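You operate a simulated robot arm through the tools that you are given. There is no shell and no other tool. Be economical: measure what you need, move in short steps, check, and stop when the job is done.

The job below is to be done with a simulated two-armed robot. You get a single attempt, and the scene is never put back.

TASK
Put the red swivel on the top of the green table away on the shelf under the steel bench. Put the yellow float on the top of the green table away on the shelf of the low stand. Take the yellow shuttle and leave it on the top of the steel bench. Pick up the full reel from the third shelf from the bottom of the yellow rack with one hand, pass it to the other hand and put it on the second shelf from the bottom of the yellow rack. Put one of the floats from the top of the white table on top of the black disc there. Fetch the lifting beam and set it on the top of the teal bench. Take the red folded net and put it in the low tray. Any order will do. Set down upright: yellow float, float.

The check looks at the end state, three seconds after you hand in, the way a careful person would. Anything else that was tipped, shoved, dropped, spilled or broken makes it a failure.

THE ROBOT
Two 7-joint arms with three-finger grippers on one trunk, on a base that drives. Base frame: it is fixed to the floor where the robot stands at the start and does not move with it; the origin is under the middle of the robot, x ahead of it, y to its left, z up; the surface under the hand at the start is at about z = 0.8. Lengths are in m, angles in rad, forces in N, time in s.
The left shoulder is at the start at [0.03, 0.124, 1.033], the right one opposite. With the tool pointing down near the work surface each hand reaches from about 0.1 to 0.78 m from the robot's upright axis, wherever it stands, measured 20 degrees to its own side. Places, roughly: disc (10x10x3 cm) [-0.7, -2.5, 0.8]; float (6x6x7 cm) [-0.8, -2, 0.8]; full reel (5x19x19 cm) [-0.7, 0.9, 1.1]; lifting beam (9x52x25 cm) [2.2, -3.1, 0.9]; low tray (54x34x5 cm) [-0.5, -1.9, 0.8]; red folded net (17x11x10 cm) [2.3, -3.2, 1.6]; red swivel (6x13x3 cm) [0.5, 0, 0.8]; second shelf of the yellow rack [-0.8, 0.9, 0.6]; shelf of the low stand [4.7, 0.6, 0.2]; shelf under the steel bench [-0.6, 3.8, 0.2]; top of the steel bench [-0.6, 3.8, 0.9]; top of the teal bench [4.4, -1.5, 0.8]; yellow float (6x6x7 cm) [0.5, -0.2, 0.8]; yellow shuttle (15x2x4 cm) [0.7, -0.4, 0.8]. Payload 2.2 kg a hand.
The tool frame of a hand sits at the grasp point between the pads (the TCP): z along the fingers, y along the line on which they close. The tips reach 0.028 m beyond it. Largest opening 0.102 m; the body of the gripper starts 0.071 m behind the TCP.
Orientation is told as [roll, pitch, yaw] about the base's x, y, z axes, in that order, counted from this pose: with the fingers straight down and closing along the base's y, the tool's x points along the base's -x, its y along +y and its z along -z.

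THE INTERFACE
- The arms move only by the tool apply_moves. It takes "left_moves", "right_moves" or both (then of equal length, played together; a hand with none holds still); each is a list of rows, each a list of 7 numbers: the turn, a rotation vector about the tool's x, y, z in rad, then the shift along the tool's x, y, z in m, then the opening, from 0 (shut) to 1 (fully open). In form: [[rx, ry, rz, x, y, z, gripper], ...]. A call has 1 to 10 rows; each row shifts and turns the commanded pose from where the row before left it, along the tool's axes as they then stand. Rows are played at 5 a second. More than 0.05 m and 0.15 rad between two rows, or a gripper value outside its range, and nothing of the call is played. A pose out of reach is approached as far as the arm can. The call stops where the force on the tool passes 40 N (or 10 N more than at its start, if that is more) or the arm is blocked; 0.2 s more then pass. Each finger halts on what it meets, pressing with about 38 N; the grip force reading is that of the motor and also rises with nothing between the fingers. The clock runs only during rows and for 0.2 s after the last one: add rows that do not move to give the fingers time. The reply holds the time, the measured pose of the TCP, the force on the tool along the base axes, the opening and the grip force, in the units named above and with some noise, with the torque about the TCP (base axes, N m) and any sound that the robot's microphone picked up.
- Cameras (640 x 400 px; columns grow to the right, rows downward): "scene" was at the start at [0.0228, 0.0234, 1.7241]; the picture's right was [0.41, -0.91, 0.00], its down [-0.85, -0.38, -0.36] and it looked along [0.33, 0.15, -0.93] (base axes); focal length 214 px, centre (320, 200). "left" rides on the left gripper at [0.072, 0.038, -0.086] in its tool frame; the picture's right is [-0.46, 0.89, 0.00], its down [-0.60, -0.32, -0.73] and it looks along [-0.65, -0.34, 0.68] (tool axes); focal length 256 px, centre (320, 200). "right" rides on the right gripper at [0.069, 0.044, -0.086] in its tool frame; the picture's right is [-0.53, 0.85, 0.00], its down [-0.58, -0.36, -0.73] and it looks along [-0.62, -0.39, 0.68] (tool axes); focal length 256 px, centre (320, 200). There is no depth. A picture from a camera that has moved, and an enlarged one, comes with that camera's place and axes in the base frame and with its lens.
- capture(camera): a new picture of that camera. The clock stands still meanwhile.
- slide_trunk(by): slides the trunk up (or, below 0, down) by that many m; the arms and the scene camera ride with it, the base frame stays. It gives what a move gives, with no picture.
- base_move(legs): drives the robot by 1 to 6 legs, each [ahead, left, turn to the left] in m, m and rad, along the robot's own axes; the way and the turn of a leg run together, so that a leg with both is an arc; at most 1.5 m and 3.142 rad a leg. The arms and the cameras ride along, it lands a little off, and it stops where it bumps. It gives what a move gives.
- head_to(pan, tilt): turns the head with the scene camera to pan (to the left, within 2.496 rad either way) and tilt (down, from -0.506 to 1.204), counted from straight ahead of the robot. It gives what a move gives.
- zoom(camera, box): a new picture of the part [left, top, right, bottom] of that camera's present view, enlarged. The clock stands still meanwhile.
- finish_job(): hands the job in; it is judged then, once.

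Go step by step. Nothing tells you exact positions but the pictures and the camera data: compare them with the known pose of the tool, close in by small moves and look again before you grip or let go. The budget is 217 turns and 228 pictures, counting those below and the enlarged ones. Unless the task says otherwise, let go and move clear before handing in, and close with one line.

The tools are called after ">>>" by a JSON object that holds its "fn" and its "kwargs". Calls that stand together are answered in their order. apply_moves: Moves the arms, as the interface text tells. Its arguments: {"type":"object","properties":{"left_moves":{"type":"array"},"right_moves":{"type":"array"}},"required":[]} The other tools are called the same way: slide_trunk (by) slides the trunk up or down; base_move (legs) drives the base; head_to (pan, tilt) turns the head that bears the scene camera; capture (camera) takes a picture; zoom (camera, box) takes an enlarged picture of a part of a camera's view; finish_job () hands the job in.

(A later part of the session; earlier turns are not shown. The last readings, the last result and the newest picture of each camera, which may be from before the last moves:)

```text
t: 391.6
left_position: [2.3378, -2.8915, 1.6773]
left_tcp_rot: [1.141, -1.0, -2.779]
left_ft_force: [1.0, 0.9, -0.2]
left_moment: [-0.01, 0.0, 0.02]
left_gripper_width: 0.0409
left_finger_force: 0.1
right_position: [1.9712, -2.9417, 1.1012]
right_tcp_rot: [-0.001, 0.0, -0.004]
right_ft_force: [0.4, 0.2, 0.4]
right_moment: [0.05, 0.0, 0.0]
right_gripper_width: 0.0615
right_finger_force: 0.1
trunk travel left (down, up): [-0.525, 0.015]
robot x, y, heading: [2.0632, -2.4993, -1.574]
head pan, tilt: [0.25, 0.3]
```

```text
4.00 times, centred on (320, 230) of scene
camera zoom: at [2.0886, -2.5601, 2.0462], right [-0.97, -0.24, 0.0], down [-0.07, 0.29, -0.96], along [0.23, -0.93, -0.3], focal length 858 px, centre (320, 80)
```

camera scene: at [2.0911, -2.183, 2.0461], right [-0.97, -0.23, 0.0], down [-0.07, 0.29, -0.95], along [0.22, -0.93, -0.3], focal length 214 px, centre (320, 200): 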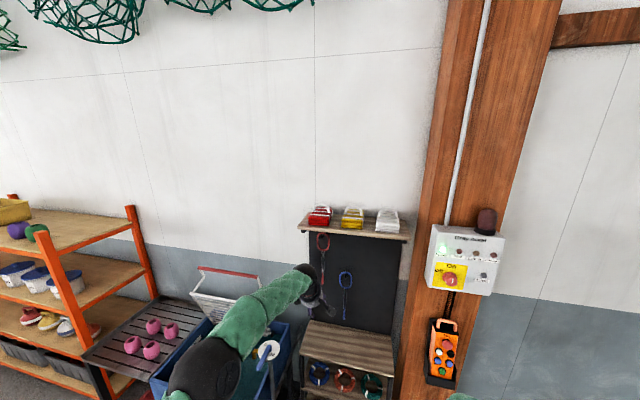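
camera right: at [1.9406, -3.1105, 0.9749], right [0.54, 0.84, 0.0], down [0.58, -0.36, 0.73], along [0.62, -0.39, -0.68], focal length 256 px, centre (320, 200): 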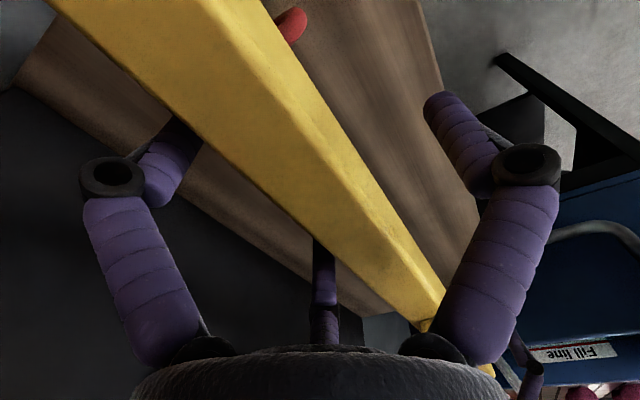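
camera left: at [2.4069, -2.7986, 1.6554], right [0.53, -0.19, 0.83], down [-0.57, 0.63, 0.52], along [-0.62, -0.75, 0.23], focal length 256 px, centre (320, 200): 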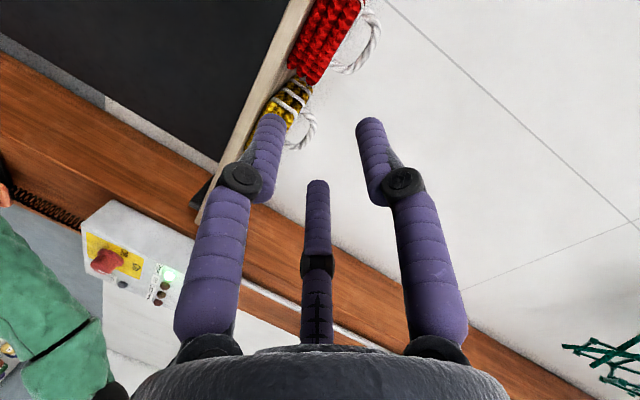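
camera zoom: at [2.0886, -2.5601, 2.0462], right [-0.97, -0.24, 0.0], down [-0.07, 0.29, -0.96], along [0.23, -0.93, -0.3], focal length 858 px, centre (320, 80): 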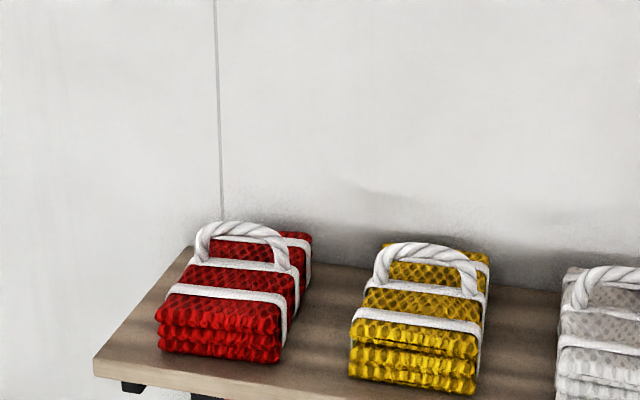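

The handle's rope top is at about (2.328, −3.229, 1.682), with the net body top at 1.645. I move to a pre-grasp position 10 cm short.

>>> {"fn": "apply_moves", "kwargs": {"left_moves": [[0, 0, 0, -0.0158, 0.0072, 0.043, 0.4], [0, 0, 0, -0.0158, 0.0072, 0.043, 0.4], [0, 0, 0, -0.0158, 0.0072, 0.043, 0.4], [0, 0, 0, -0.0158, 0.0072, 0.043, 0.4], [0, 0, 0, -0.0158, 0.0072, 0.043, 0.4], [0, 0, 0, 0, 0, 0, 0.4]]}}

>>> {"fn": "zoom", "kwargs": {"camera": "left", "box": [200, 0, 480, 220]}}

>>> {"fn": "zoom", "kwargs": {"camera": "scene", "box": [240, 200, 360, 275]}}

```text
t: 393.0
left_position: [2.3284, -3.1183, 1.7157]
left_tcp_rot: [1.145, -1.005, -2.78]
left_ft_force: [0.4, 0.4, -0.3]
left_moment: [-0.01, 0.01, -0.02]
left_gripper_width: 0.0406
left_finger_force: 0.0
right_position: [1.9721, -2.9412, 1.1032]
right_tcp_rot: [0.0, 0.0, -0.003]
right_ft_force: [-0.5, 0.6, -0.2]
right_moment: [-0.01, 0.01, 0.01]
right_gripper_width: 0.061
right_finger_force: 0.0
trunk travel left (down, up): [-0.525, 0.015]
robot x, y, heading: [2.0608, -2.4998, -1.578]
head pan, tilt: [0.25, 0.3]
```

```text
1.82 times, centred on (340, 110) of left
camera zoom: at [2.3974, -3.0253, 1.6921], right [0.53, -0.19, 0.83], down [-0.57, 0.63, 0.52], along [-0.62, -0.75, 0.23], focal length 465 px, centre (284, 364)
```

zoom: 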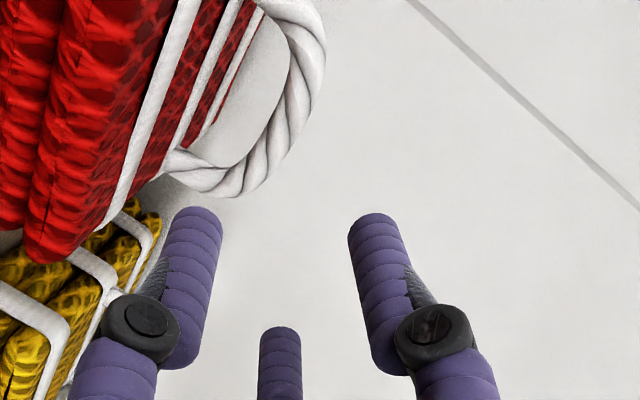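

```text
5.33 times, centred on (300, 238) of scene
camera zoom: at [2.0888, -2.5581, 2.0462], right [-0.97, -0.24, 0.0], down [-0.07, 0.29, -0.96], along [0.23, -0.93, -0.29], focal length 1144 px, centre (427, 0)
```

zoom: 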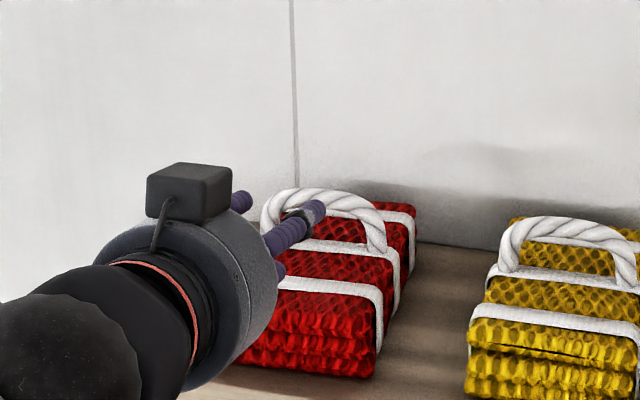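

Aligned within millimetres. Advance straight along the fingers so the lower finger passes through the handle.

>>> {"fn": "apply_moves", "kwargs": {"left_moves": [[0, 0, 0, 0, 0.002, 0.03, 0.4], [0, 0, 0, 0, 0.002, 0.03, 0.4], [0, 0, 0, 0.001, 0.001, 0.025, 0.4], [0, 0, 0, 0, 0, 0, 0.4]]}}

>>> {"fn": "zoom", "kwargs": {"camera": "left", "box": [200, 0, 480, 220]}}

>>> {"fn": "zoom", "kwargs": {"camera": "scene", "box": [240, 200, 360, 275]}}

```text
t: 394.0
left_position: [2.3324, -3.2021, 1.6963]
left_tcp_rot: [1.144, -1.001, -2.778]
left_ft_force: [0.8, -0.7, 0.4]
left_moment: [-0.04, -0.02, 0.02]
left_gripper_width: 0.0406
left_finger_force: 0.1
right_position: [1.9704, -2.9424, 1.1021]
right_tcp_rot: [0.0, 0.0, -0.003]
right_ft_force: [-0.5, -0.2, -0.3]
right_moment: [-0.03, -0.01, 0.0]
right_gripper_width: 0.0613
right_finger_force: 0.1
trunk travel left (down, up): [-0.525, 0.015]
robot x, y, heading: [2.0669, -2.4989, -1.571]
head pan, tilt: [0.25, 0.3]
```

```text
1.82 times, centred on (340, 110) of left
camera zoom: at [2.4016, -3.1096, 1.6731], right [0.53, -0.19, 0.83], down [-0.57, 0.63, 0.52], along [-0.62, -0.75, 0.23], focal length 465 px, centre (284, 364)
```

zoom: 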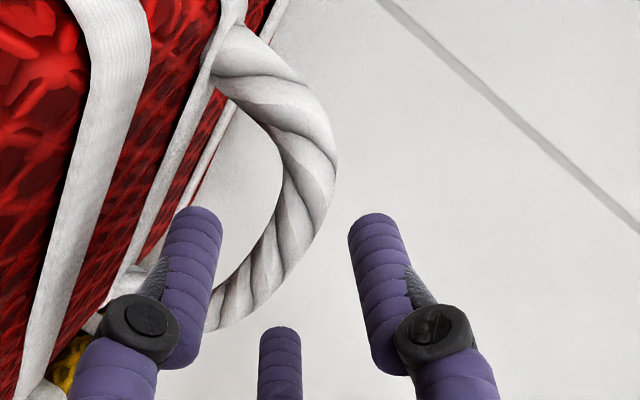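

```text
5.33 times, centred on (300, 238) of scene
camera zoom: at [2.0886, -2.5599, 2.0462], right [-0.97, -0.24, 0.0], down [-0.07, 0.29, -0.96], along [0.23, -0.93, -0.3], focal length 1144 px, centre (427, 0)
```

zoom: 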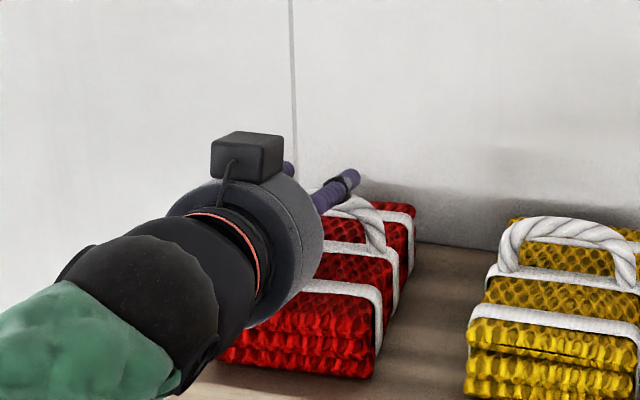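

The lower finger is inside the loop, the others outside. A bit deeper, then close.

>>> {"fn": "apply_moves", "kwargs": {"left_moves": [[0, 0, 0, 0, 0, 0.014, 0.4], [0, 0, 0, 0, 0, 0, 0.2], [0, 0, 0, 0, 0, 0, 0], [0, 0, 0, 0, 0, 0, 0]]}}

>>> {"fn": "zoom", "kwargs": {"camera": "left", "box": [200, 0, 480, 220]}}

```text
t: 395.0
left_position: [2.3331, -3.2181, 1.6921]
left_tcp_rot: [1.14, -1.002, -2.776]
left_ft_force: [-0.4, -0.7, 0.1]
left_moment: [0.05, 0.11, 0.05]
left_gripper_width: 0.0216
left_finger_force: 37.6
right_position: [1.9708, -2.9427, 1.1022]
right_tcp_rot: [0.003, 0.0, -0.003]
right_ft_force: [0.4, -0.3, -0.1]
right_moment: [-0.01, -0.01, 0.03]
right_gripper_width: 0.0612
right_finger_force: 0.2
trunk travel left (down, up): [-0.525, 0.015]
robot x, y, heading: [2.0648, -2.5008, -1.576]
head pan, tilt: [0.25, 0.3]
```

```text
1.82 times, centred on (340, 110) of left
camera zoom: at [2.4017, -3.1245, 1.6694], right [0.53, -0.19, 0.83], down [-0.57, 0.63, 0.52], along [-0.62, -0.75, 0.23], focal length 465 px, centre (284, 364)
```

zoom: 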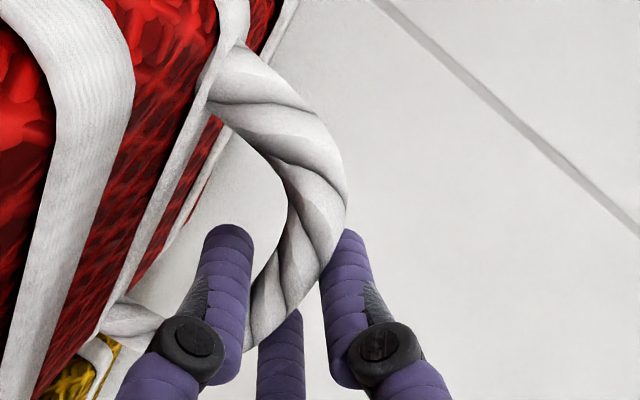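

The rope is gripped. Lift 8 cm and check.

>>> {"fn": "apply_moves", "kwargs": {"left_moves": [[0, 0, 0, -0.0253, 0.0149, -0.0067, 0], [0, 0, 0, -0.0253, 0.0149, -0.0067, 0], [0, 0, 0, -0.0169, 0.0099, -0.0045, 0], [0, 0, 0, 0, 0, 0, 0]]}}

>>> {"fn": "zoom", "kwargs": {"camera": "scene", "box": [230, 160, 390, 275]}}

```text
t: 396.0
left_position: [2.3325, -3.2178, 1.7727]
left_tcp_rot: [1.14, -1.0, -2.777]
left_ft_force: [0.3, -0.3, -4.0]
left_moment: [0.04, 0.01, -0.01]
left_gripper_width: 0.0214
left_finger_force: 37.7
right_position: [1.9717, -2.9419, 1.1027]
right_tcp_rot: [0.002, -0.001, -0.002]
right_ft_force: [0.0, -0.7, 0.5]
right_moment: [0.01, 0.03, 0.01]
right_gripper_width: 0.0615
right_finger_force: 0.1
trunk travel left (down, up): [-0.525, 0.015]
robot x, y, heading: [2.0656, -2.501, -1.577]
head pan, tilt: [0.25, 0.3]
```

```text
3.48 times, centred on (310, 218) of scene
camera zoom: at [2.0888, -2.561, 2.0461], right [-0.97, -0.24, 0.0], down [-0.07, 0.29, -0.96], along [0.23, -0.93, -0.3], focal length 746 px, centre (355, 139)
```

zoom: 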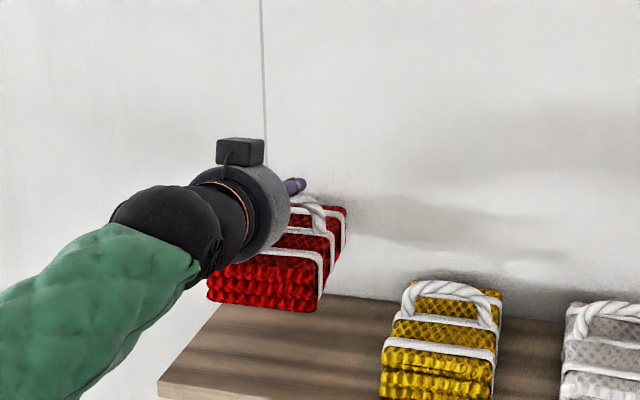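

The net hangs from the left hand. I back out, retract the arm and lower the trunk for the drive round to the white table.

>>> {"fn": "base_move", "kwargs": {"legs": [[-0.75, 0, 0]]}}

>>> {"fn": "apply_moves", "kwargs": {"left_moves": [[0, 0, 0, 0.01, -0.006, -0.047, 0], [0, 0, 0, 0.01, -0.006, -0.047, 0], [0, 0, 0, 0.01, -0.006, -0.047, 0], [0, 0, 0, 0.01, -0.006, -0.047, 0], [0, 0, 0, 0.01, -0.006, -0.047, 0]]}}

>>> {"fn": "slide_trunk", "kwargs": {"by": -0.26}}

>>> {"fn": "base_move", "kwargs": {"legs": [[0, 1.36, 0], [-1.4, 0, 0], [-1.4, 0, 0], [-0.95, 0, 0]]}}

>>> {"fn": "head_to", "kwargs": {"pan": -1.57, "tilt": 0.5}}

>>> {"fn": "capture", "kwargs": {"camera": "scene"}}

```text
t: 400.0
left_position: [2.3366, -2.4694, 1.7724]
left_tcp_rot: [1.14, -1.001, -2.773]
left_ft_force: [0.2, -0.1, -3.8]
left_moment: [0.05, 0.0, 0.02]
left_gripper_width: 0.0215
left_finger_force: 38.0
right_position: [1.9726, -2.1947, 1.1034]
right_tcp_rot: [0.003, 0.0, 0.0]
right_ft_force: [-0.3, 0.3, 0.1]
right_moment: [0.04, 0.04, 0.0]
right_gripper_width: 0.0612
right_finger_force: 0.0
trunk travel left (down, up): [-0.525, 0.015]
robot x, y, heading: [2.062, -1.7494, -1.575]
head pan, tilt: [0.25, 0.3]
```

```text
t: 401.2
left_position: [2.335, -2.2241, 1.7699]
left_tcp_rot: [1.142, -1.001, -2.775]
left_ft_force: [0.5, 0.8, -3.7]
left_moment: [0.02, 0.02, 0.0]
left_gripper_width: 0.0215
left_finger_force: 37.9
right_position: [1.9727, -2.1926, 1.1044]
right_tcp_rot: [-0.002, 0.002, 0.001]
right_ft_force: [0.0, 0.7, -0.1]
right_moment: [-0.04, 0.03, -0.01]
right_gripper_width: 0.0612
right_finger_force: 0.1
trunk travel left (down, up): [-0.525, 0.015]
robot x, y, heading: [2.0663, -1.7566, -1.57]
head pan, tilt: [0.25, 0.3]
```

```text
t: 403.9
left_position: [2.3355, -2.2269, 1.5099]
left_tcp_rot: [1.141, -1.001, -2.775]
left_ft_force: [-0.4, -0.2, -3.3]
left_moment: [0.06, 0.02, 0.0]
left_gripper_width: 0.0216
left_finger_force: 37.8
right_position: [1.9734, -2.1948, 0.842]
right_tcp_rot: [-0.001, -0.001, 0.001]
right_ft_force: [-0.6, 0.8, -0.3]
right_moment: [0.0, -0.01, -0.02]
right_gripper_width: 0.0614
right_finger_force: 0.1
trunk travel left (down, up): [-0.265, 0.275]
robot x, y, heading: [2.0623, -1.7522, -1.572]
head pan, tilt: [0.25, 0.3]
```

```text
t: 428.4
left_position: [3.6847, 1.5209, 1.5089]
left_tcp_rot: [1.138, -1.001, -2.773]
left_ft_force: [0.1, -0.4, -3.0]
left_moment: [0.04, 0.01, 0.0]
left_gripper_width: 0.0214
left_finger_force: 37.9
right_position: [3.3216, 1.5524, 0.8422]
right_tcp_rot: [0.002, 0.0, -0.002]
right_ft_force: [0.7, 0.4, 0.3]
right_moment: [-0.03, -0.04, 0.01]
right_gripper_width: 0.0612
right_finger_force: 0.0
trunk travel left (down, up): [-0.265, 0.275]
robot x, y, heading: [3.4138, 1.9957, -1.566]
head pan, tilt: [0.25, 0.3]
```

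```text
t: 430.2
left_position: [3.6832, 1.5186, 1.511]
left_tcp_rot: [1.14, -1.001, -2.769]
left_ft_force: [1.1, 0.1, -3.6]
left_moment: [0.05, 0.0, 0.03]
left_gripper_width: 0.0214
left_finger_force: 38.1
right_position: [3.3214, 1.5519, 0.8427]
right_tcp_rot: [0.0, 0.0, 0.0]
right_ft_force: [0.4, 0.8, 0.5]
right_moment: [-0.01, -0.02, 0.03]
right_gripper_width: 0.0611
right_finger_force: 0.0
trunk travel left (down, up): [-0.265, 0.275]
robot x, y, heading: [3.4115, 1.9954, -1.569]
head pan, tilt: [-1.571, 0.499]
```

```text
69 pictures are left
camera scene: at [3.3239, 2.0245, 1.7678], right [0.0, 1.0, 0.0], down [0.48, 0.0, -0.88], along [-0.88, 0.0, -0.48], focal length 214 px, centre (320, 200)
```

scene: 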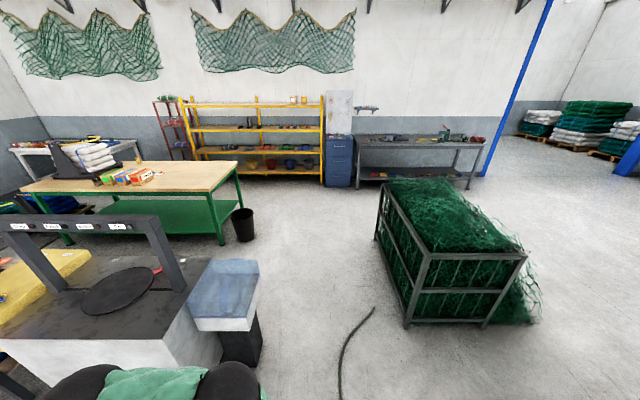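

The way back lies between the machine's basin and the net cage. I raise the trunk a bit and drive around to the corridor.

>>> {"fn": "slide_trunk", "kwargs": {"by": 0.15}}

>>> {"fn": "base_move", "kwargs": {"legs": [[-0.2, 0, 0], [0, -1.45, 0], [0, -1.45, 0], [0, -0.52, 0]]}}

>>> {"fn": "head_to", "kwargs": {"pan": 0.0, "tilt": 0.6}}

>>> {"fn": "capture", "kwargs": {"camera": "scene"}}

```text
t: 431.9
left_position: [3.6834, 1.5194, 1.6585]
left_tcp_rot: [1.138, -1.002, -2.773]
left_ft_force: [1.0, 1.2, -3.1]
left_moment: [0.04, 0.02, -0.04]
left_gripper_width: 0.0211
left_finger_force: 38.1
right_position: [3.3229, 1.5517, 0.9917]
right_tcp_rot: [0.003, -0.001, 0.001]
right_ft_force: [0.0, -0.1, 0.2]
right_moment: [-0.01, 0.01, -0.03]
right_gripper_width: 0.0611
right_finger_force: 0.0
trunk travel left (down, up): [-0.415, 0.125]
robot x, y, heading: [3.4153, 1.9954, -1.568]
head pan, tilt: [-1.571, 0.499]
```

```text
t: 449.8
left_position: [0.2629, 1.7196, 1.6599]
left_tcp_rot: [1.139, -1.002, -2.774]
left_ft_force: [-0.6, 0.2, -3.5]
left_moment: [0.02, -0.03, 0.02]
left_gripper_width: 0.0214
left_finger_force: 38.1
right_position: [-0.0982, 1.7528, 0.9926]
right_tcp_rot: [-0.001, 0.0, -0.003]
right_ft_force: [0.6, -0.3, 0.4]
right_moment: [0.0, -0.04, -0.01]
right_gripper_width: 0.0614
right_finger_force: 0.1
trunk travel left (down, up): [-0.415, 0.125]
robot x, y, heading: [-0.0066, 2.1987, -1.568]
head pan, tilt: [-1.571, 0.499]
```

```text
t: 451.4
left_position: [0.2635, 1.7204, 1.6604]
left_tcp_rot: [1.14, -1.001, -2.773]
left_ft_force: [-0.3, 0.1, -2.9]
left_moment: [0.04, 0.03, 0.0]
left_gripper_width: 0.0214
left_finger_force: 38.1
right_position: [-0.0979, 1.753, 0.9924]
right_tcp_rot: [0.0, 0.0, -0.002]
right_ft_force: [0.2, -0.3, 0.7]
right_moment: [-0.01, 0.0, 0.0]
right_gripper_width: 0.0615
right_finger_force: 0.0
trunk travel left (down, up): [-0.415, 0.125]
robot x, y, heading: [-0.0064, 2.1976, -1.573]
head pan, tilt: [0.0, 0.6]
```

```text
68 pictures are left
camera scene: at [-0.0045, 2.137, 1.9087], right [-1.0, 0.0, 0.0], down [0.0, 0.57, -0.82], along [0.0, -0.82, -0.57], focal length 214 px, centre (320, 200)
```

scene: 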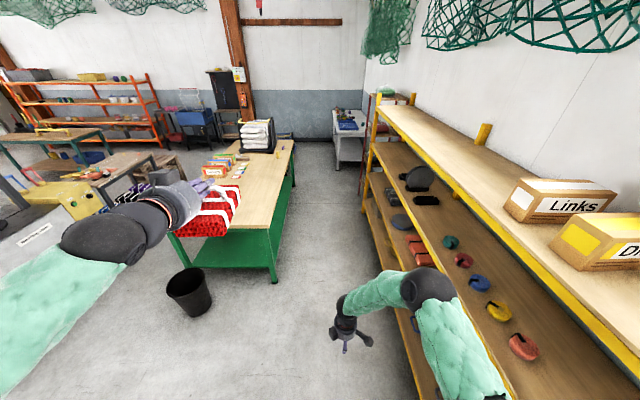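

Corridor is clear. I drive down it toward the white table.

>>> {"fn": "base_move", "kwargs": {"legs": [[1.4, 0.03, 0], [1.4, 0, 0], [0.8, 0, 0]]}}

>>> {"fn": "head_to", "kwargs": {"pan": -0.5, "tilt": 0.75}}

>>> {"fn": "capture", "kwargs": {"camera": "scene"}}

```text
t: 468.9
left_position: [0.2686, -1.893, 1.6592]
left_tcp_rot: [1.14, -1.002, -2.788]
left_ft_force: [0.9, 0.5, -4.1]
left_moment: [0.03, -0.03, -0.01]
left_gripper_width: 0.0214
left_finger_force: 38.0
right_position: [-0.0928, -1.8559, 0.9925]
right_tcp_rot: [0.002, -0.001, -0.017]
right_ft_force: [0.1, 0.4, -0.4]
right_moment: [0.02, 0.02, 0.03]
right_gripper_width: 0.0612
right_finger_force: 0.0
trunk travel left (down, up): [-0.415, 0.125]
robot x, y, heading: [0.0077, -1.4133, -1.585]
head pan, tilt: [0.0, 0.6]
```

```text
t: 469.9
left_position: [0.2696, -1.8935, 1.659]
left_tcp_rot: [1.139, -1.001, -2.787]
left_ft_force: [-0.6, 0.6, -3.1]
left_moment: [0.01, -0.01, -0.02]
left_gripper_width: 0.0213
left_finger_force: 38.7
right_position: [-0.0923, -1.8555, 0.9928]
right_tcp_rot: [0.0, 0.0, -0.016]
right_ft_force: [-0.3, 0.0, 0.6]
right_moment: [-0.01, 0.04, -0.01]
right_gripper_width: 0.0612
right_finger_force: 0.1
trunk travel left (down, up): [-0.415, 0.125]
robot x, y, heading: [0.0021, -1.4163, -1.586]
head pan, tilt: [-0.499, 0.75]
```

```text
67 pictures are left
camera scene: at [-0.0327, -1.4566, 1.8958], right [-0.87, 0.49, 0.0], down [0.33, 0.59, -0.73], along [-0.36, -0.64, -0.68], focal length 214 px, centre (320, 200)
```

scene: 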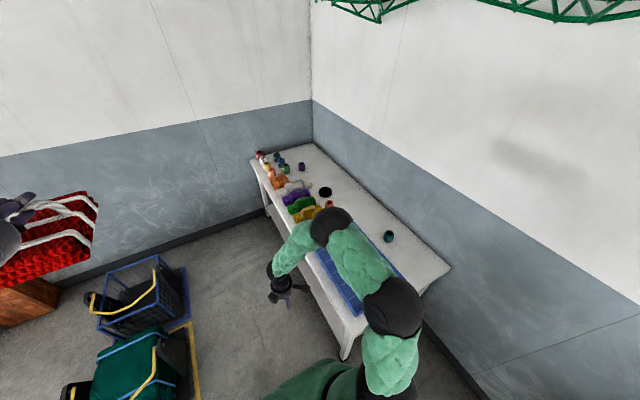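

>>> {"fn": "zoom", "kwargs": {"camera": "scene", "box": [240, 140, 460, 290]}}

```text
2.67 times, centred on (350, 215) of scene
camera zoom: at [-0.0327, -1.4566, 1.8958], right [-0.87, 0.49, 0.0], down [0.33, 0.59, -0.73], along [-0.36, -0.64, -0.68], focal length 572 px, centre (240, 160)
```

zoom: 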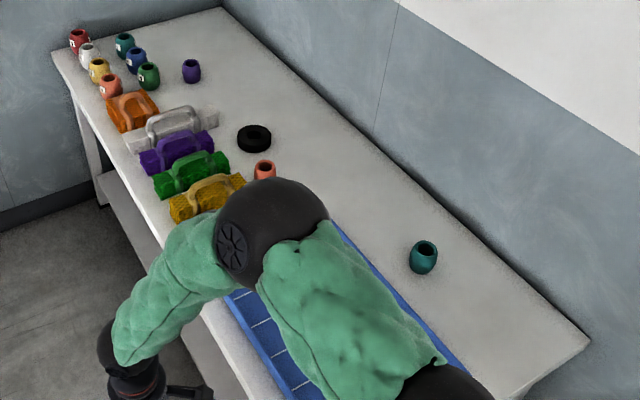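

I see the blue tray at the table's near end, the black disc at about (−0.69,−2.53) and an orange-red float right next to it at (−0.64,−2.39). I move in and turn to face the table.

>>> {"fn": "base_move", "kwargs": {"legs": [[0.3, 0.14, 0], [0, 0, -1.556]]}}

>>> {"fn": "head_to", "kwargs": {"pan": 0.3, "tilt": 0.85}}

>>> {"fn": "capture", "kwargs": {"camera": "scene"}}

```text
t: 475.8
left_position: [-0.3357, -1.983, 1.6599]
left_tcp_rot: [1.139, -1.004, 1.936]
left_ft_force: [-0.2, 0.4, -2.6]
left_moment: [0.01, -0.02, -0.01]
left_gripper_width: 0.0212
left_finger_force: 37.9
right_position: [-0.3024, -1.6215, 0.9918]
right_tcp_rot: [0.002, -0.001, -1.574]
right_ft_force: [0.7, 0.5, 0.6]
right_moment: [0.03, -0.01, -0.01]
right_gripper_width: 0.0609
right_finger_force: 0.0
trunk travel left (down, up): [-0.415, 0.125]
robot x, y, heading: [0.1397, -1.7133, 3.142]
head pan, tilt: [-0.499, 0.75]
```

```text
t: 477.0
left_position: [-0.3346, -1.9822, 1.6597]
left_tcp_rot: [1.138, -1.002, 1.938]
left_ft_force: [0.3, -0.6, -3.7]
left_moment: [-0.05, -0.04, -0.01]
left_gripper_width: 0.0214
left_finger_force: 38.3
right_position: [-0.3018, -1.6221, 0.9919]
right_tcp_rot: [0.001, -0.001, -1.575]
right_ft_force: [-1.1, 0.2, 0.4]
right_moment: [0.03, -0.02, -0.01]
right_gripper_width: 0.0611
right_finger_force: 0.0
trunk travel left (down, up): [-0.415, 0.125]
robot x, y, heading: [0.1378, -1.7145, 3.145]
head pan, tilt: [0.3, 0.85]
```

```text
65 pictures are left
camera scene: at [0.097, -1.7379, 1.8878], right [-0.29, 0.96, 0.0], down [0.72, 0.22, -0.66], along [-0.63, -0.19, -0.75], focal length 214 px, centre (320, 200)
```

scene: 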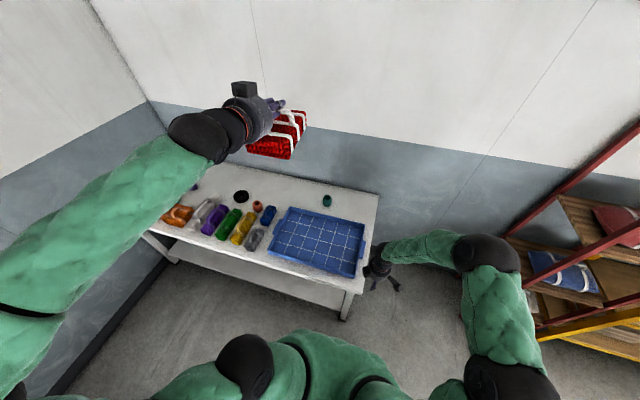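

The tray centre is at (−0.505,−1.93). I retract the right hand, lower the trunk and bring the net down over the tray.

>>> {"fn": "apply_moves", "kwargs": {"right_moves": [[0, 0, 0, 0, 0.045, 0, 0.6], [0, 0, 0, 0, 0.045, 0, 0.6], [0, 0, 0, 0, 0.045, 0, 0.6], [0, 0, 0, 0, 0.045, 0, 0.6]]}}

>>> {"fn": "slide_trunk", "kwargs": {"by": -0.14}}

>>> {"fn": "apply_moves", "kwargs": {"left_moves": [[0, 0, 0, 0.0347, -0.0248, 0.0219, 0], [0, 0, 0, 0.0347, -0.0248, 0.0219, 0], [0, 0, 0, 0.0347, -0.0248, 0.0219, 0], [0, 0, 0, 0.0347, -0.0248, 0.0219, 0], [0, 0, 0, 0.0347, -0.0248, 0.0219, 0], [0, 0, 0, 0.0347, -0.0248, 0.0219, 0], [0, 0, 0, 0.0347, -0.0248, 0.0219, 0], [0, 0, 0, 0.0347, -0.0248, 0.0219, 0], [0, 0, 0, 0.0347, -0.0248, 0.0219, 0], [0, 0, 0, 0.0347, -0.0248, 0.0219, 0]]}}

>>> {"fn": "zoom", "kwargs": {"camera": "scene", "box": [160, 140, 420, 320]}}

```text
t: 478.0
left_position: [-0.3329, -1.9843, 1.6607]
left_tcp_rot: [1.141, -1.002, 1.934]
left_ft_force: [0.6, 0.0, -3.4]
left_moment: [0.01, -0.06, -0.01]
left_gripper_width: 0.0215
left_finger_force: 37.3
right_position: [-0.1191, -1.6234, 0.9936]
right_tcp_rot: [-0.001, 0.0, -1.573]
right_ft_force: [0.7, -0.4, 0.8]
right_moment: [-0.01, 0.03, 0.0]
right_gripper_width: 0.0613
right_finger_force: 0.1
trunk travel left (down, up): [-0.415, 0.125]
robot x, y, heading: [0.137, -1.715, 3.134]
head pan, tilt: [0.3, 0.85]
```

```text
t: 479.6
left_position: [-0.3356, -1.984, 1.52]
left_tcp_rot: [1.14, -1.0, 1.934]
left_ft_force: [0.7, 0.2, -3.3]
left_moment: [0.0, -0.02, -0.01]
left_gripper_width: 0.0216
left_finger_force: 38.3
right_position: [-0.121, -1.6233, 0.8523]
right_tcp_rot: [-0.002, -0.002, -1.573]
right_ft_force: [-0.2, -0.2, 0.5]
right_moment: [0.02, -0.05, -0.03]
right_gripper_width: 0.0611
right_finger_force: 0.1
trunk travel left (down, up): [-0.275, 0.265]
robot x, y, heading: [0.1401, -1.718, 3.141]
head pan, tilt: [0.3, 0.85]
```

```text
t: 481.8
left_position: [-0.4502, -1.8715, 1.1345]
left_tcp_rot: [1.127, -0.995, 1.959]
left_ft_force: [0.0, -0.7, -2.5]
left_moment: [0.01, -0.1, -0.01]
left_gripper_width: 0.0216
left_finger_force: 38.4
left hand out of reach, approached as far as the arm can: row 5, 6, 7, 8, 9, 10
right_position: [-0.1219, -1.622, 0.8519]
right_tcp_rot: [0.004, -0.001, -1.574]
right_ft_force: [-0.5, 0.1, -1.1]
right_moment: [0.0, -0.04, -0.01]
right_gripper_width: 0.0613
right_finger_force: 0.1
trunk travel left (down, up): [-0.275, 0.265]
robot x, y, heading: [0.1434, -1.7125, 3.141]
head pan, tilt: [0.3, 0.85]
```

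```text
2.22 times, centred on (290, 230) of scene
camera zoom: at [0.0953, -1.7374, 1.7477], right [-0.29, 0.96, 0.0], down [0.72, 0.22, -0.66], along [-0.63, -0.19, -0.75], focal length 477 px, centre (387, 133)
```

zoom: 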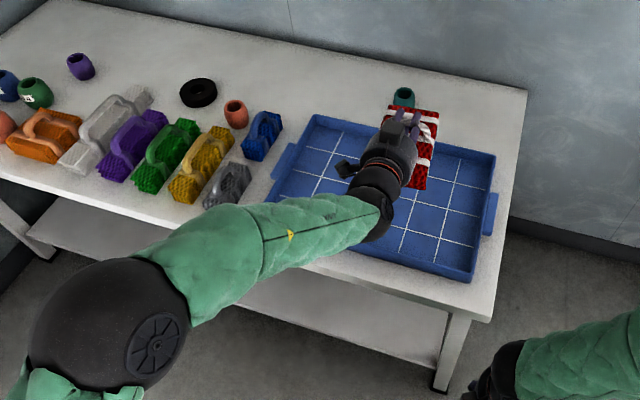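

The net is above the tray. I nudge the base and lower with the trunk.

>>> {"fn": "base_move", "kwargs": {"legs": [[0.035, 0.05, 0]]}}

>>> {"fn": "slide_trunk", "kwargs": {"by": -0.17}}

>>> {"fn": "zoom", "kwargs": {"camera": "scene", "box": [220, 140, 420, 280]}}

>>> {"fn": "capture", "kwargs": {"camera": "left"}}

```text
t: 482.8
left_position: [-0.4844, -1.9225, 1.1332]
left_tcp_rot: [1.122, -0.996, 1.964]
left_ft_force: [-1.2, -1.2, -3.5]
left_moment: [0.03, -0.04, -0.04]
left_gripper_width: 0.0218
left_finger_force: 38.1
right_position: [-0.1568, -1.6747, 0.8516]
right_tcp_rot: [0.003, 0.001, -1.574]
right_ft_force: [-1.2, -0.9, -0.4]
right_moment: [0.01, -0.09, -0.01]
right_gripper_width: 0.061
right_finger_force: 0.1
trunk travel left (down, up): [-0.275, 0.265]
robot x, y, heading: [0.1046, -1.7655, 3.138]
head pan, tilt: [0.3, 0.85]
```

```text
t: 484.7
left_position: [-0.4836, -1.9211, 0.9646]
left_tcp_rot: [1.127, -0.994, 1.961]
left_ft_force: [-1.0, -0.2, -3.0]
left_moment: [0.05, -0.06, 0.02]
left_gripper_width: 0.0216
left_finger_force: 37.8
right_position: [-0.1568, -1.6727, 0.6826]
right_tcp_rot: [0.001, 0.0, -1.575]
right_ft_force: [0.4, -0.1, -0.2]
right_moment: [0.01, -0.04, -0.03]
right_gripper_width: 0.0609
right_finger_force: 0.1
trunk travel left (down, up): [-0.105, 0.435]
robot x, y, heading: [0.1082, -1.7621, 3.14]
head pan, tilt: [0.3, 0.85]
```

```text
2.86 times, centred on (320, 210) of scene
camera zoom: at [0.0622, -1.7879, 1.5779], right [-0.29, 0.96, 0.0], down [0.72, 0.22, -0.66], along [-0.63, -0.19, -0.75], focal length 613 px, centre (320, 171)
```

zoom: 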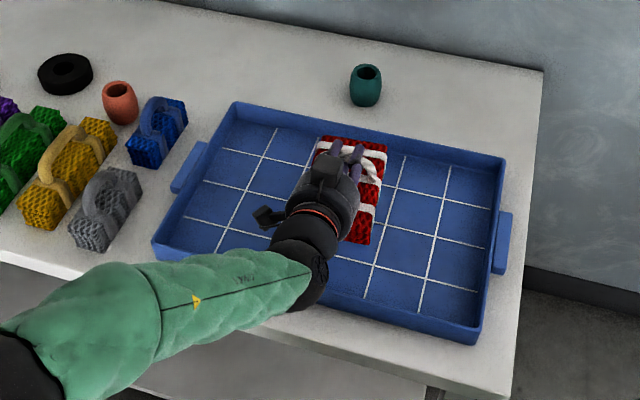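

```text
62 pictures are left
camera left: at [-0.3892, -1.9896, 0.9426], right [-0.19, -0.53, 0.83], down [0.62, 0.58, 0.52], along [-0.76, 0.61, 0.22], focal length 256 px, centre (320, 200)
```

left: 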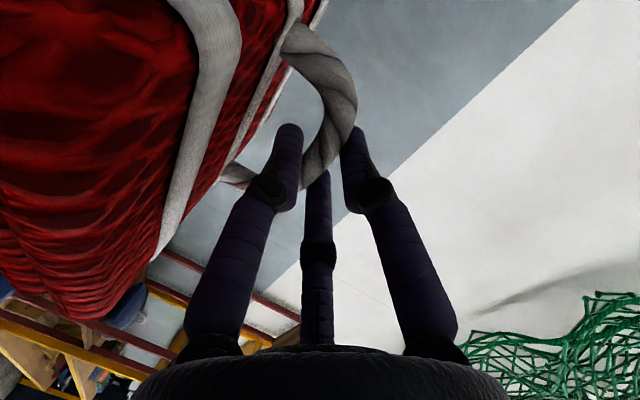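

>>> {"fn": "slide_trunk", "kwargs": {"by": -0.045}}

>>> {"fn": "slide_trunk", "kwargs": {"by": -0.01}}

>>> {"fn": "slide_trunk", "kwargs": {"by": -0.007}}

```text
t: 485.6
left_position: [-0.4825, -1.9209, 0.9189]
left_tcp_rot: [1.126, -0.996, 1.96]
left_ft_force: [0.1, -0.2, -3.8]
left_moment: [-0.02, -0.08, 0.02]
left_gripper_width: 0.0216
left_finger_force: 38.0
right_position: [-0.1557, -1.6733, 0.6369]
right_tcp_rot: [0.0, 0.001, -1.575]
right_ft_force: [0.0, -0.4, -0.2]
right_moment: [0.0, 0.01, 0.0]
right_gripper_width: 0.0611
right_finger_force: 0.1
trunk travel left (down, up): [-0.06, 0.48]
robot x, y, heading: [0.1079, -1.7668, 3.14]
head pan, tilt: [0.3, 0.85]
```

```text
t: 486.2
left_position: [-0.4841, -1.9208, 0.9091]
left_tcp_rot: [1.127, -0.996, 1.961]
left_ft_force: [-0.5, -0.2, -3.4]
left_moment: [0.03, -0.06, -0.01]
left_gripper_width: 0.021
left_finger_force: 38.1
right_position: [-0.1563, -1.6726, 0.6277]
right_tcp_rot: [0.0, 0.0, -1.574]
right_ft_force: [-0.4, 0.3, 0.0]
right_moment: [-0.01, 0.01, -0.01]
right_gripper_width: 0.0609
right_finger_force: 0.1
trunk travel left (down, up): [-0.05, 0.49]
robot x, y, heading: [0.1059, -1.7631, 3.138]
head pan, tilt: [0.3, 0.85]
```

```text
t: 486.7
left_position: [-0.4824, -1.9214, 0.9017]
left_tcp_rot: [1.127, -0.995, 1.96]
left_ft_force: [-0.1, -0.2, -3.3]
left_moment: [-0.01, -0.07, 0.0]
left_gripper_width: 0.0218
left_finger_force: 37.9
right_position: [-0.1563, -1.6725, 0.6212]
right_tcp_rot: [0.001, -0.001, -1.575]
right_ft_force: [0.0, 0.2, 0.4]
right_moment: [0.0, 0.0, -0.01]
right_gripper_width: 0.0611
right_finger_force: 0.0
trunk travel left (down, up): [-0.043, 0.497]
robot x, y, heading: [0.1047, -1.7653, 3.137]
head pan, tilt: [0.3, 0.85]
```

>>> {"fn": "slide_trunk", "kwargs": {"by": -0.007}}

>>> {"fn": "slide_trunk", "kwargs": {"by": -0.006}}

>>> {"fn": "zoom", "kwargs": {"camera": "scene", "box": [220, 140, 420, 280]}}

```text
t: 487.3
left_position: [-0.4828, -1.9204, 0.8942]
left_tcp_rot: [1.125, -0.995, 1.962]
left_ft_force: [0.2, 0.5, -3.7]
left_moment: [-0.02, -0.05, -0.04]
left_gripper_width: 0.0219
left_finger_force: 38.1
right_position: [-0.1565, -1.6732, 0.6135]
right_tcp_rot: [0.001, -0.001, -1.574]
right_ft_force: [-0.9, 0.8, -0.7]
right_moment: [0.01, 0.0, 0.01]
right_gripper_width: 0.0611
right_finger_force: 0.0
trunk travel left (down, up): [-0.036, 0.504]
robot x, y, heading: [0.1032, -1.7637, 3.14]
head pan, tilt: [0.3, 0.85]
```

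```text
t: 487.9
left_position: [-0.4835, -1.9205, 0.8884]
left_tcp_rot: [1.126, -0.995, 1.962]
left_ft_force: [-0.2, 0.5, -3.1]
left_moment: [0.04, -0.08, 0.01]
left_gripper_width: 0.0216
left_finger_force: 37.7
right_position: [-0.1562, -1.6721, 0.6058]
right_tcp_rot: [0.0, 0.0, -1.575]
right_ft_force: [0.3, 0.1, 0.4]
right_moment: [0.03, 0.02, 0.03]
right_gripper_width: 0.0612
right_finger_force: 0.2
trunk travel left (down, up): [-0.03, 0.51]
robot x, y, heading: [0.1002, -1.7643, 3.137]
head pan, tilt: [0.3, 0.85]
```

```text
2.86 times, centred on (320, 210) of scene
camera zoom: at [0.0622, -1.7879, 1.5028], right [-0.29, 0.96, 0.0], down [0.72, 0.22, -0.66], along [-0.63, -0.19, -0.75], focal length 613 px, centre (320, 171)
```

zoom: 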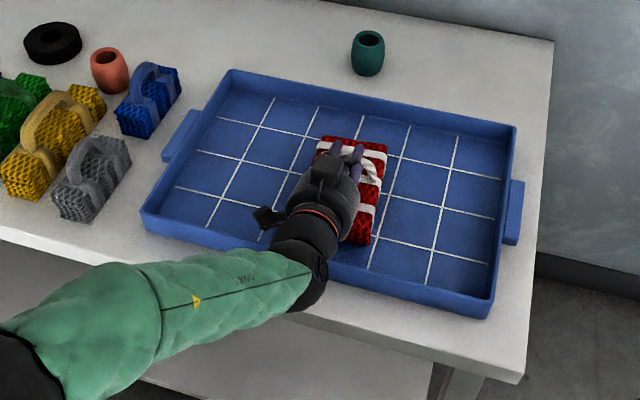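

>>> {"fn": "slide_trunk", "kwargs": {"by": -0.008}}

>>> {"fn": "slide_trunk", "kwargs": {"by": -0.008}}

>>> {"fn": "slide_trunk", "kwargs": {"by": -0.008}}

```text
t: 488.4
left_position: [-0.4841, -1.9216, 0.881]
left_tcp_rot: [1.127, -0.994, 1.963]
left_ft_force: [0.4, 1.1, -3.7]
left_moment: [-0.02, -0.04, -0.02]
left_gripper_width: 0.0215
left_finger_force: 38.1
right_position: [-0.1564, -1.6724, 0.5999]
right_tcp_rot: [0.002, 0.002, -1.573]
right_ft_force: [0.6, -0.6, 0.0]
right_moment: [-0.02, 0.01, -0.01]
right_gripper_width: 0.061
right_finger_force: 0.0
trunk travel left (down, up): [-0.022, 0.518]
robot x, y, heading: [0.1065, -1.7657, 3.137]
head pan, tilt: [0.3, 0.85]
```

```text
t: 489.0
left_position: [-0.4832, -1.9219, 0.8779]
left_tcp_rot: [1.141, -0.999, 1.95]
left_ft_force: [2.3, -1.2, 14.8]
left_moment: [0.78, 0.27, -0.43]
left_gripper_width: 0.0213
left_finger_force: 38.4
right_position: [-0.1556, -1.672, 0.5907]
right_tcp_rot: [0.002, -0.001, -1.575]
right_ft_force: [0.3, -0.1, 0.4]
right_moment: [-0.03, 0.01, -0.04]
right_gripper_width: 0.0615
right_finger_force: 0.0
trunk travel left (down, up): [-0.014, 0.526]
robot x, y, heading: [0.1087, -1.7663, 3.139]
head pan, tilt: [0.3, 0.85]
```

```text
t: 489.5
left_position: [-0.4866, -1.9236, 0.8772]
left_tcp_rot: [1.169, -1.006, 1.931]
left_ft_force: [-4.1, 0.6, 5.8]
left_moment: [0.58, 0.27, 0.24]
left_gripper_width: 0.0214
left_finger_force: 37.9
right_position: [-0.1557, -1.6726, 0.5832]
right_tcp_rot: [0.001, -0.001, -1.574]
right_ft_force: [-1.0, 0.6, -0.2]
right_moment: [-0.02, -0.01, 0.0]
right_gripper_width: 0.061
right_finger_force: 0.2
trunk travel left (down, up): [-0.006, 0.534]
robot x, y, heading: [0.1065, -1.7666, 3.137]
head pan, tilt: [0.3, 0.85]
stopped: the force on the tool passed its limit at 42 N (the readings are from after the stop); the commanded pose is now the measured one
```

The net rests in the tray. Relieve, open slightly, and pull the finger out of the handle.

>>> {"fn": "apply_moves", "kwargs": {"left_moves": [[0, 0, 0, -0.0034, 0.002, -0.0009, 0], [0, 0, 0, 0, 0, 0, 0.3], [0, 0, 0, 0, 0, 0, 0.38], [0, 0, 0, 0, 0, 0, 0.38], [0, 0, 0, 0, 0, -0.02, 0.38], [0, 0, 0, 0, 0, -0.03, 0.38], [0, 0, 0, 0, 0, -0.04, 0.38]]}}

>>> {"fn": "zoom", "kwargs": {"camera": "scene", "box": [200, 80, 420, 280]}}

```text
t: 491.1
left_position: [-0.3973, -1.921, 0.8976]
left_tcp_rot: [1.163, -1.003, 1.935]
left_ft_force: [-1.1, 0.4, 0.3]
left_moment: [0.0, -0.01, 0.02]
left_gripper_width: 0.0391
left_finger_force: 0.1
right_position: [-0.1554, -1.672, 0.5833]
right_tcp_rot: [0.0, -0.001, -1.574]
right_ft_force: [0.1, -0.5, -0.6]
right_moment: [-0.02, 0.0, -0.01]
right_gripper_width: 0.061
right_finger_force: 0.0
trunk travel left (down, up): [-0.006, 0.534]
robot x, y, heading: [0.1059, -1.7662, 3.14]
head pan, tilt: [0.3, 0.85]
```

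```text
2.00 times, centred on (310, 180) of scene
camera zoom: at [0.0628, -1.7878, 1.479], right [-0.29, 0.96, 0.0], down [0.72, 0.22, -0.66], along [-0.63, -0.19, -0.75], focal length 429 px, centre (340, 240)
```

zoom: 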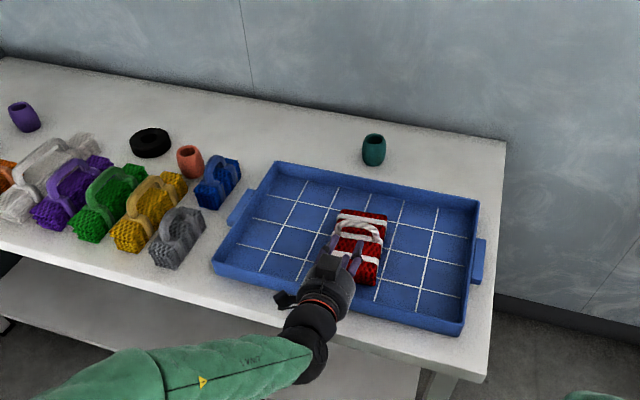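

The red net lies in the tray. I raise the trunk, then drive along the table to the float and disc.

>>> {"fn": "slide_trunk", "kwargs": {"by": 0.34}}

>>> {"fn": "base_move", "kwargs": {"legs": [[0, 0.785, 0], [0.05, 0, 0]]}}

>>> {"fn": "head_to", "kwargs": {"pan": -0.05, "tilt": 0.9}}

>>> {"fn": "capture", "kwargs": {"camera": "scene"}}

```text
t: 494.4
left_position: [-0.3983, -1.9224, 1.2365]
left_tcp_rot: [1.16, -1.004, 1.937]
left_ft_force: [-0.1, -0.6, 0.0]
left_moment: [-0.01, 0.02, 0.01]
left_gripper_width: 0.0391
left_finger_force: 0.1
right_position: [-0.1561, -1.6732, 0.9233]
right_tcp_rot: [0.0, 0.0, -1.575]
right_ft_force: [0.4, 0.1, 0.3]
right_moment: [0.0, -0.01, -0.03]
right_gripper_width: 0.0609
right_finger_force: 0.1
trunk travel left (down, up): [-0.346, 0.194]
robot x, y, heading: [0.1059, -1.7646, 3.137]
head pan, tilt: [0.3, 0.85]
```

```text
t: 499.2
left_position: [-0.4499, -2.7044, 1.2368]
left_tcp_rot: [1.159, -1.002, 1.945]
left_ft_force: [-1.4, 0.3, -0.5]
left_moment: [0.0, 0.02, 0.0]
left_gripper_width: 0.0389
left_finger_force: 0.0
right_position: [-0.2081, -2.4526, 0.9231]
right_tcp_rot: [0.0, -0.001, -1.568]
right_ft_force: [-0.3, -1.5, 0.2]
right_moment: [-0.03, -0.08, 0.01]
right_gripper_width: 0.0612
right_finger_force: 0.0
trunk travel left (down, up): [-0.346, 0.194]
robot x, y, heading: [0.0564, -2.5465, -3.139]
head pan, tilt: [0.3, 0.85]
```

```text
t: 500.0
left_position: [-0.4471, -2.7034, 1.2384]
left_tcp_rot: [1.16, -1.003, 1.941]
left_ft_force: [-0.2, -0.6, 0.2]
left_moment: [-0.04, 0.04, 0.03]
left_gripper_width: 0.0388
left_finger_force: 0.1
right_position: [-0.2062, -2.4539, 0.9244]
right_tcp_rot: [0.001, 0.0, -1.569]
right_ft_force: [-0.8, -0.1, -0.4]
right_moment: [0.01, 0.01, -0.01]
right_gripper_width: 0.0613
right_finger_force: 0.0
trunk travel left (down, up): [-0.346, 0.194]
robot x, y, heading: [0.053, -2.5461, -3.138]
head pan, tilt: [-0.051, 0.901]
```

```text
59 pictures are left
camera scene: at [0.0124, -2.5413, 1.8151], right [0.05, 1.0, 0.0], down [0.78, -0.04, -0.62], along [-0.62, 0.03, -0.78], focal length 214 px, centre (320, 200)
```

scene: 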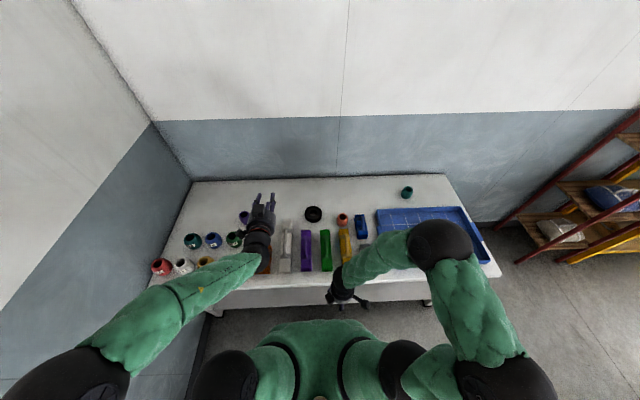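

>>> {"fn": "apply_moves", "kwargs": {"right_moves": [[0, 0, 0, 0, 0, -0.045, 1], [0, 0, 0, 0, 0, -0.045, 1], [0, 0, 0, 0, 0, -0.045, 1], [0, 0, 0, 0, 0, -0.045, 1]]}}

>>> {"fn": "zoom", "kwargs": {"camera": "scene", "box": [260, 180, 400, 280]}}

```text
t: 501.0
left_position: [-0.446, -2.7028, 1.2389]
left_tcp_rot: [1.163, -1.003, 1.942]
left_ft_force: [-0.4, 0.7, -0.2]
left_moment: [0.0, 0.0, 0.03]
left_gripper_width: 0.0388
left_finger_force: 0.0
right_position: [-0.206, -2.4533, 1.103]
right_tcp_rot: [0.002, -0.002, -1.572]
right_ft_force: [1.1, -0.4, 0.6]
right_moment: [0.01, -0.01, 0.0]
right_gripper_width: 0.1023
right_finger_force: 0.0
trunk travel left (down, up): [-0.346, 0.194]
robot x, y, heading: [0.058, -2.5448, -3.144]
head pan, tilt: [-0.051, 0.901]
```

```text
4.00 times, centred on (330, 230) of scene
camera zoom: at [0.013, -2.5408, 1.8151], right [0.05, 1.0, 0.0], down [0.78, -0.04, -0.62], along [-0.62, 0.03, -0.78], focal length 858 px, centre (280, 80)
```

zoom: 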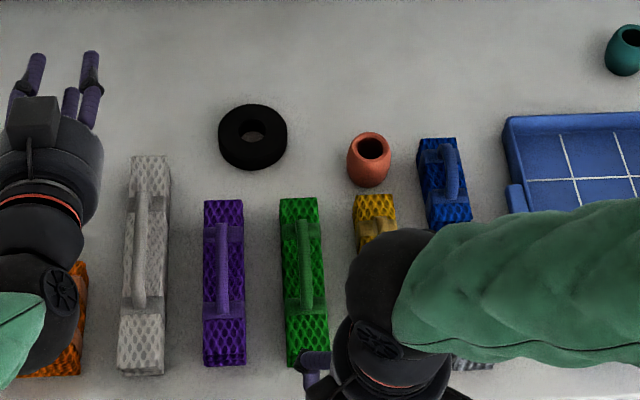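

The float is at about (−0.64,−2.387) with the yellow net close behind it (robot side), so I rotate the right hand so that one finger points forward and the others straddle. Moving over the float.

>>> {"fn": "apply_moves", "kwargs": {"right_moves": [[0, 0, 0, 0.0066, -0.0444, 0, 0.9], [0, 0, 0, 0.0066, -0.0444, 0, 0.9], [0, 0, 0, 0.0066, -0.0444, 0, 0.9], [0, 0, 0, 0.0066, -0.0444, 0, 0.9], [0, 0, 0, 0.0066, -0.0444, 0, 0.9], [0, 0, 0, 0.0066, -0.0444, 0, 0.9], [0, 0, 0, 0.0066, -0.0444, 0, 0.9], [0, 0, 0, 0.0066, -0.0444, 0, 0.9], [0, 0, 0, 0.0066, -0.0444, 0, 0.9], [0, 0, 0, 0.0066, -0.0444, 0, 0.9]]}}

>>> {"fn": "apply_moves", "kwargs": {"right_moves": [[0, 0, 0.1496, 0, 0, 0.017, 0.9], [0, 0, 0.1496, 0, 0, 0.017, 0.9], [0, 0, 0.1496, 0, 0, 0.017, 0.9], [0, 0, 0.1496, 0, 0, 0.017, 0.9], [0, 0, 0.1496, 0, 0, 0.017, 0.9], [0, 0, 0.1496, 0, 0, 0.017, 0.9], [0, 0, 0.1496, 0, 0, 0.017, 0.9], [0, 0, 0, 0, 0, 0, 0.9]]}}

>>> {"fn": "capture", "kwargs": {"camera": "right"}}

```text
t: 503.2
left_position: [-0.449, -2.7037, 1.2375]
left_tcp_rot: [1.157, -1.0, 1.944]
left_ft_force: [-0.1, -0.8, -0.8]
left_moment: [0.01, -0.01, 0.04]
left_gripper_width: 0.0386
left_finger_force: 0.1
right_position: [-0.6536, -2.3867, 1.1018]
right_tcp_rot: [0.005, 0.001, -1.572]
right_ft_force: [-0.5, -0.9, -0.1]
right_moment: [-0.01, -0.05, 0.03]
right_gripper_width: 0.0919
right_finger_force: 0.0
trunk travel left (down, up): [-0.346, 0.194]
robot x, y, heading: [0.0544, -2.5458, -3.141]
head pan, tilt: [-0.051, 0.901]
```

```text
t: 505.0
left_position: [-0.447, -2.7039, 1.2373]
left_tcp_rot: [1.16, -1.003, 1.941]
left_ft_force: [-0.7, 0.6, -0.7]
left_moment: [-0.01, 0.01, 0.0]
left_gripper_width: 0.0387
left_finger_force: 0.1
right_position: [-0.6514, -2.389, 0.9841]
right_tcp_rot: [0.0, 0.0, -2.619]
right_ft_force: [-0.1, 0.6, -0.4]
right_moment: [0.01, 0.01, -0.02]
right_gripper_width: 0.0919
right_finger_force: 0.1
trunk travel left (down, up): [-0.346, 0.194]
robot x, y, heading: [0.0576, -2.5464, -3.139]
head pan, tilt: [-0.051, 0.901]
```

```text
57 pictures are left
camera right: at [-0.5679, -2.392, 1.0699], right [-0.04, -1.0, 0.0], down [-0.68, 0.03, 0.73], along [-0.73, 0.03, -0.68], focal length 256 px, centre (320, 200)
```

right: 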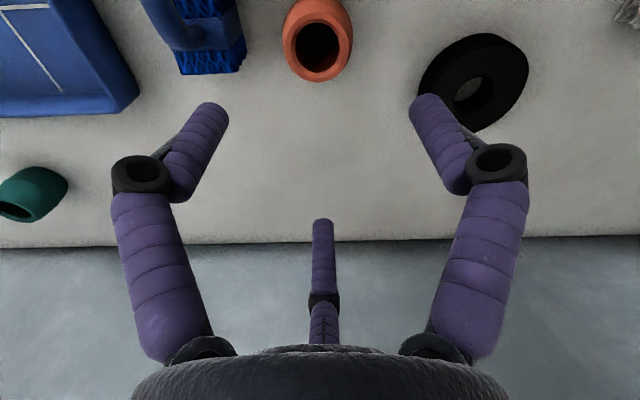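

Float top is at about (−0.632,−2.388). Small correction, then descend around it.

>>> {"fn": "apply_moves", "kwargs": {"right_moves": [[0, 0, 0, 0.0095, 0.0055, 0.03, 0.9], [0, 0, 0, 0, 0, 0.045, 0.9], [0, 0, 0, 0, 0, 0.045, 0.9], [0, 0, 0, 0, 0, 0.03, 0.9], [0, 0, 0, 0, 0, 0, 0.9]]}}

>>> {"fn": "capture", "kwargs": {"camera": "right"}}

```text
t: 506.2
left_position: [-0.4477, -2.7042, 1.2385]
left_tcp_rot: [1.162, -1.002, 1.943]
left_ft_force: [0.4, -0.1, 0.0]
left_moment: [-0.01, -0.01, 0.03]
left_gripper_width: 0.0388
left_finger_force: 0.0
right_position: [-0.6398, -2.3879, 0.8342]
right_tcp_rot: [-0.002, 0.0, -2.616]
right_ft_force: [-0.2, -0.4, 0.1]
right_moment: [0.01, -0.01, 0.0]
right_gripper_width: 0.0914
right_finger_force: 0.0
trunk travel left (down, up): [-0.346, 0.194]
robot x, y, heading: [0.0549, -2.5466, -3.138]
head pan, tilt: [-0.051, 0.901]
```

```text
56 pictures are left
camera right: at [-0.5575, -2.3912, 0.9192], right [-0.04, -1.0, 0.0], down [-0.68, 0.03, 0.73], along [-0.73, 0.03, -0.68], focal length 256 px, centre (320, 200)
```

right: 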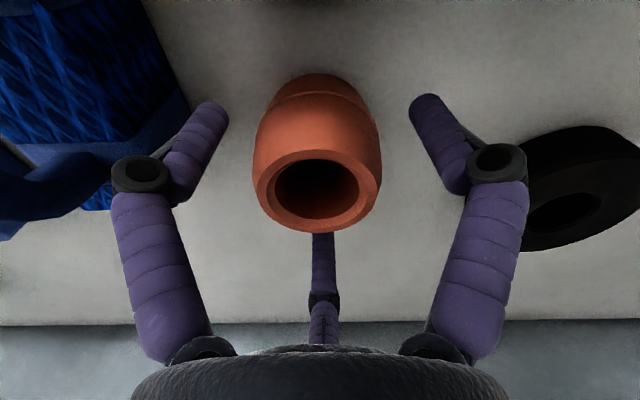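

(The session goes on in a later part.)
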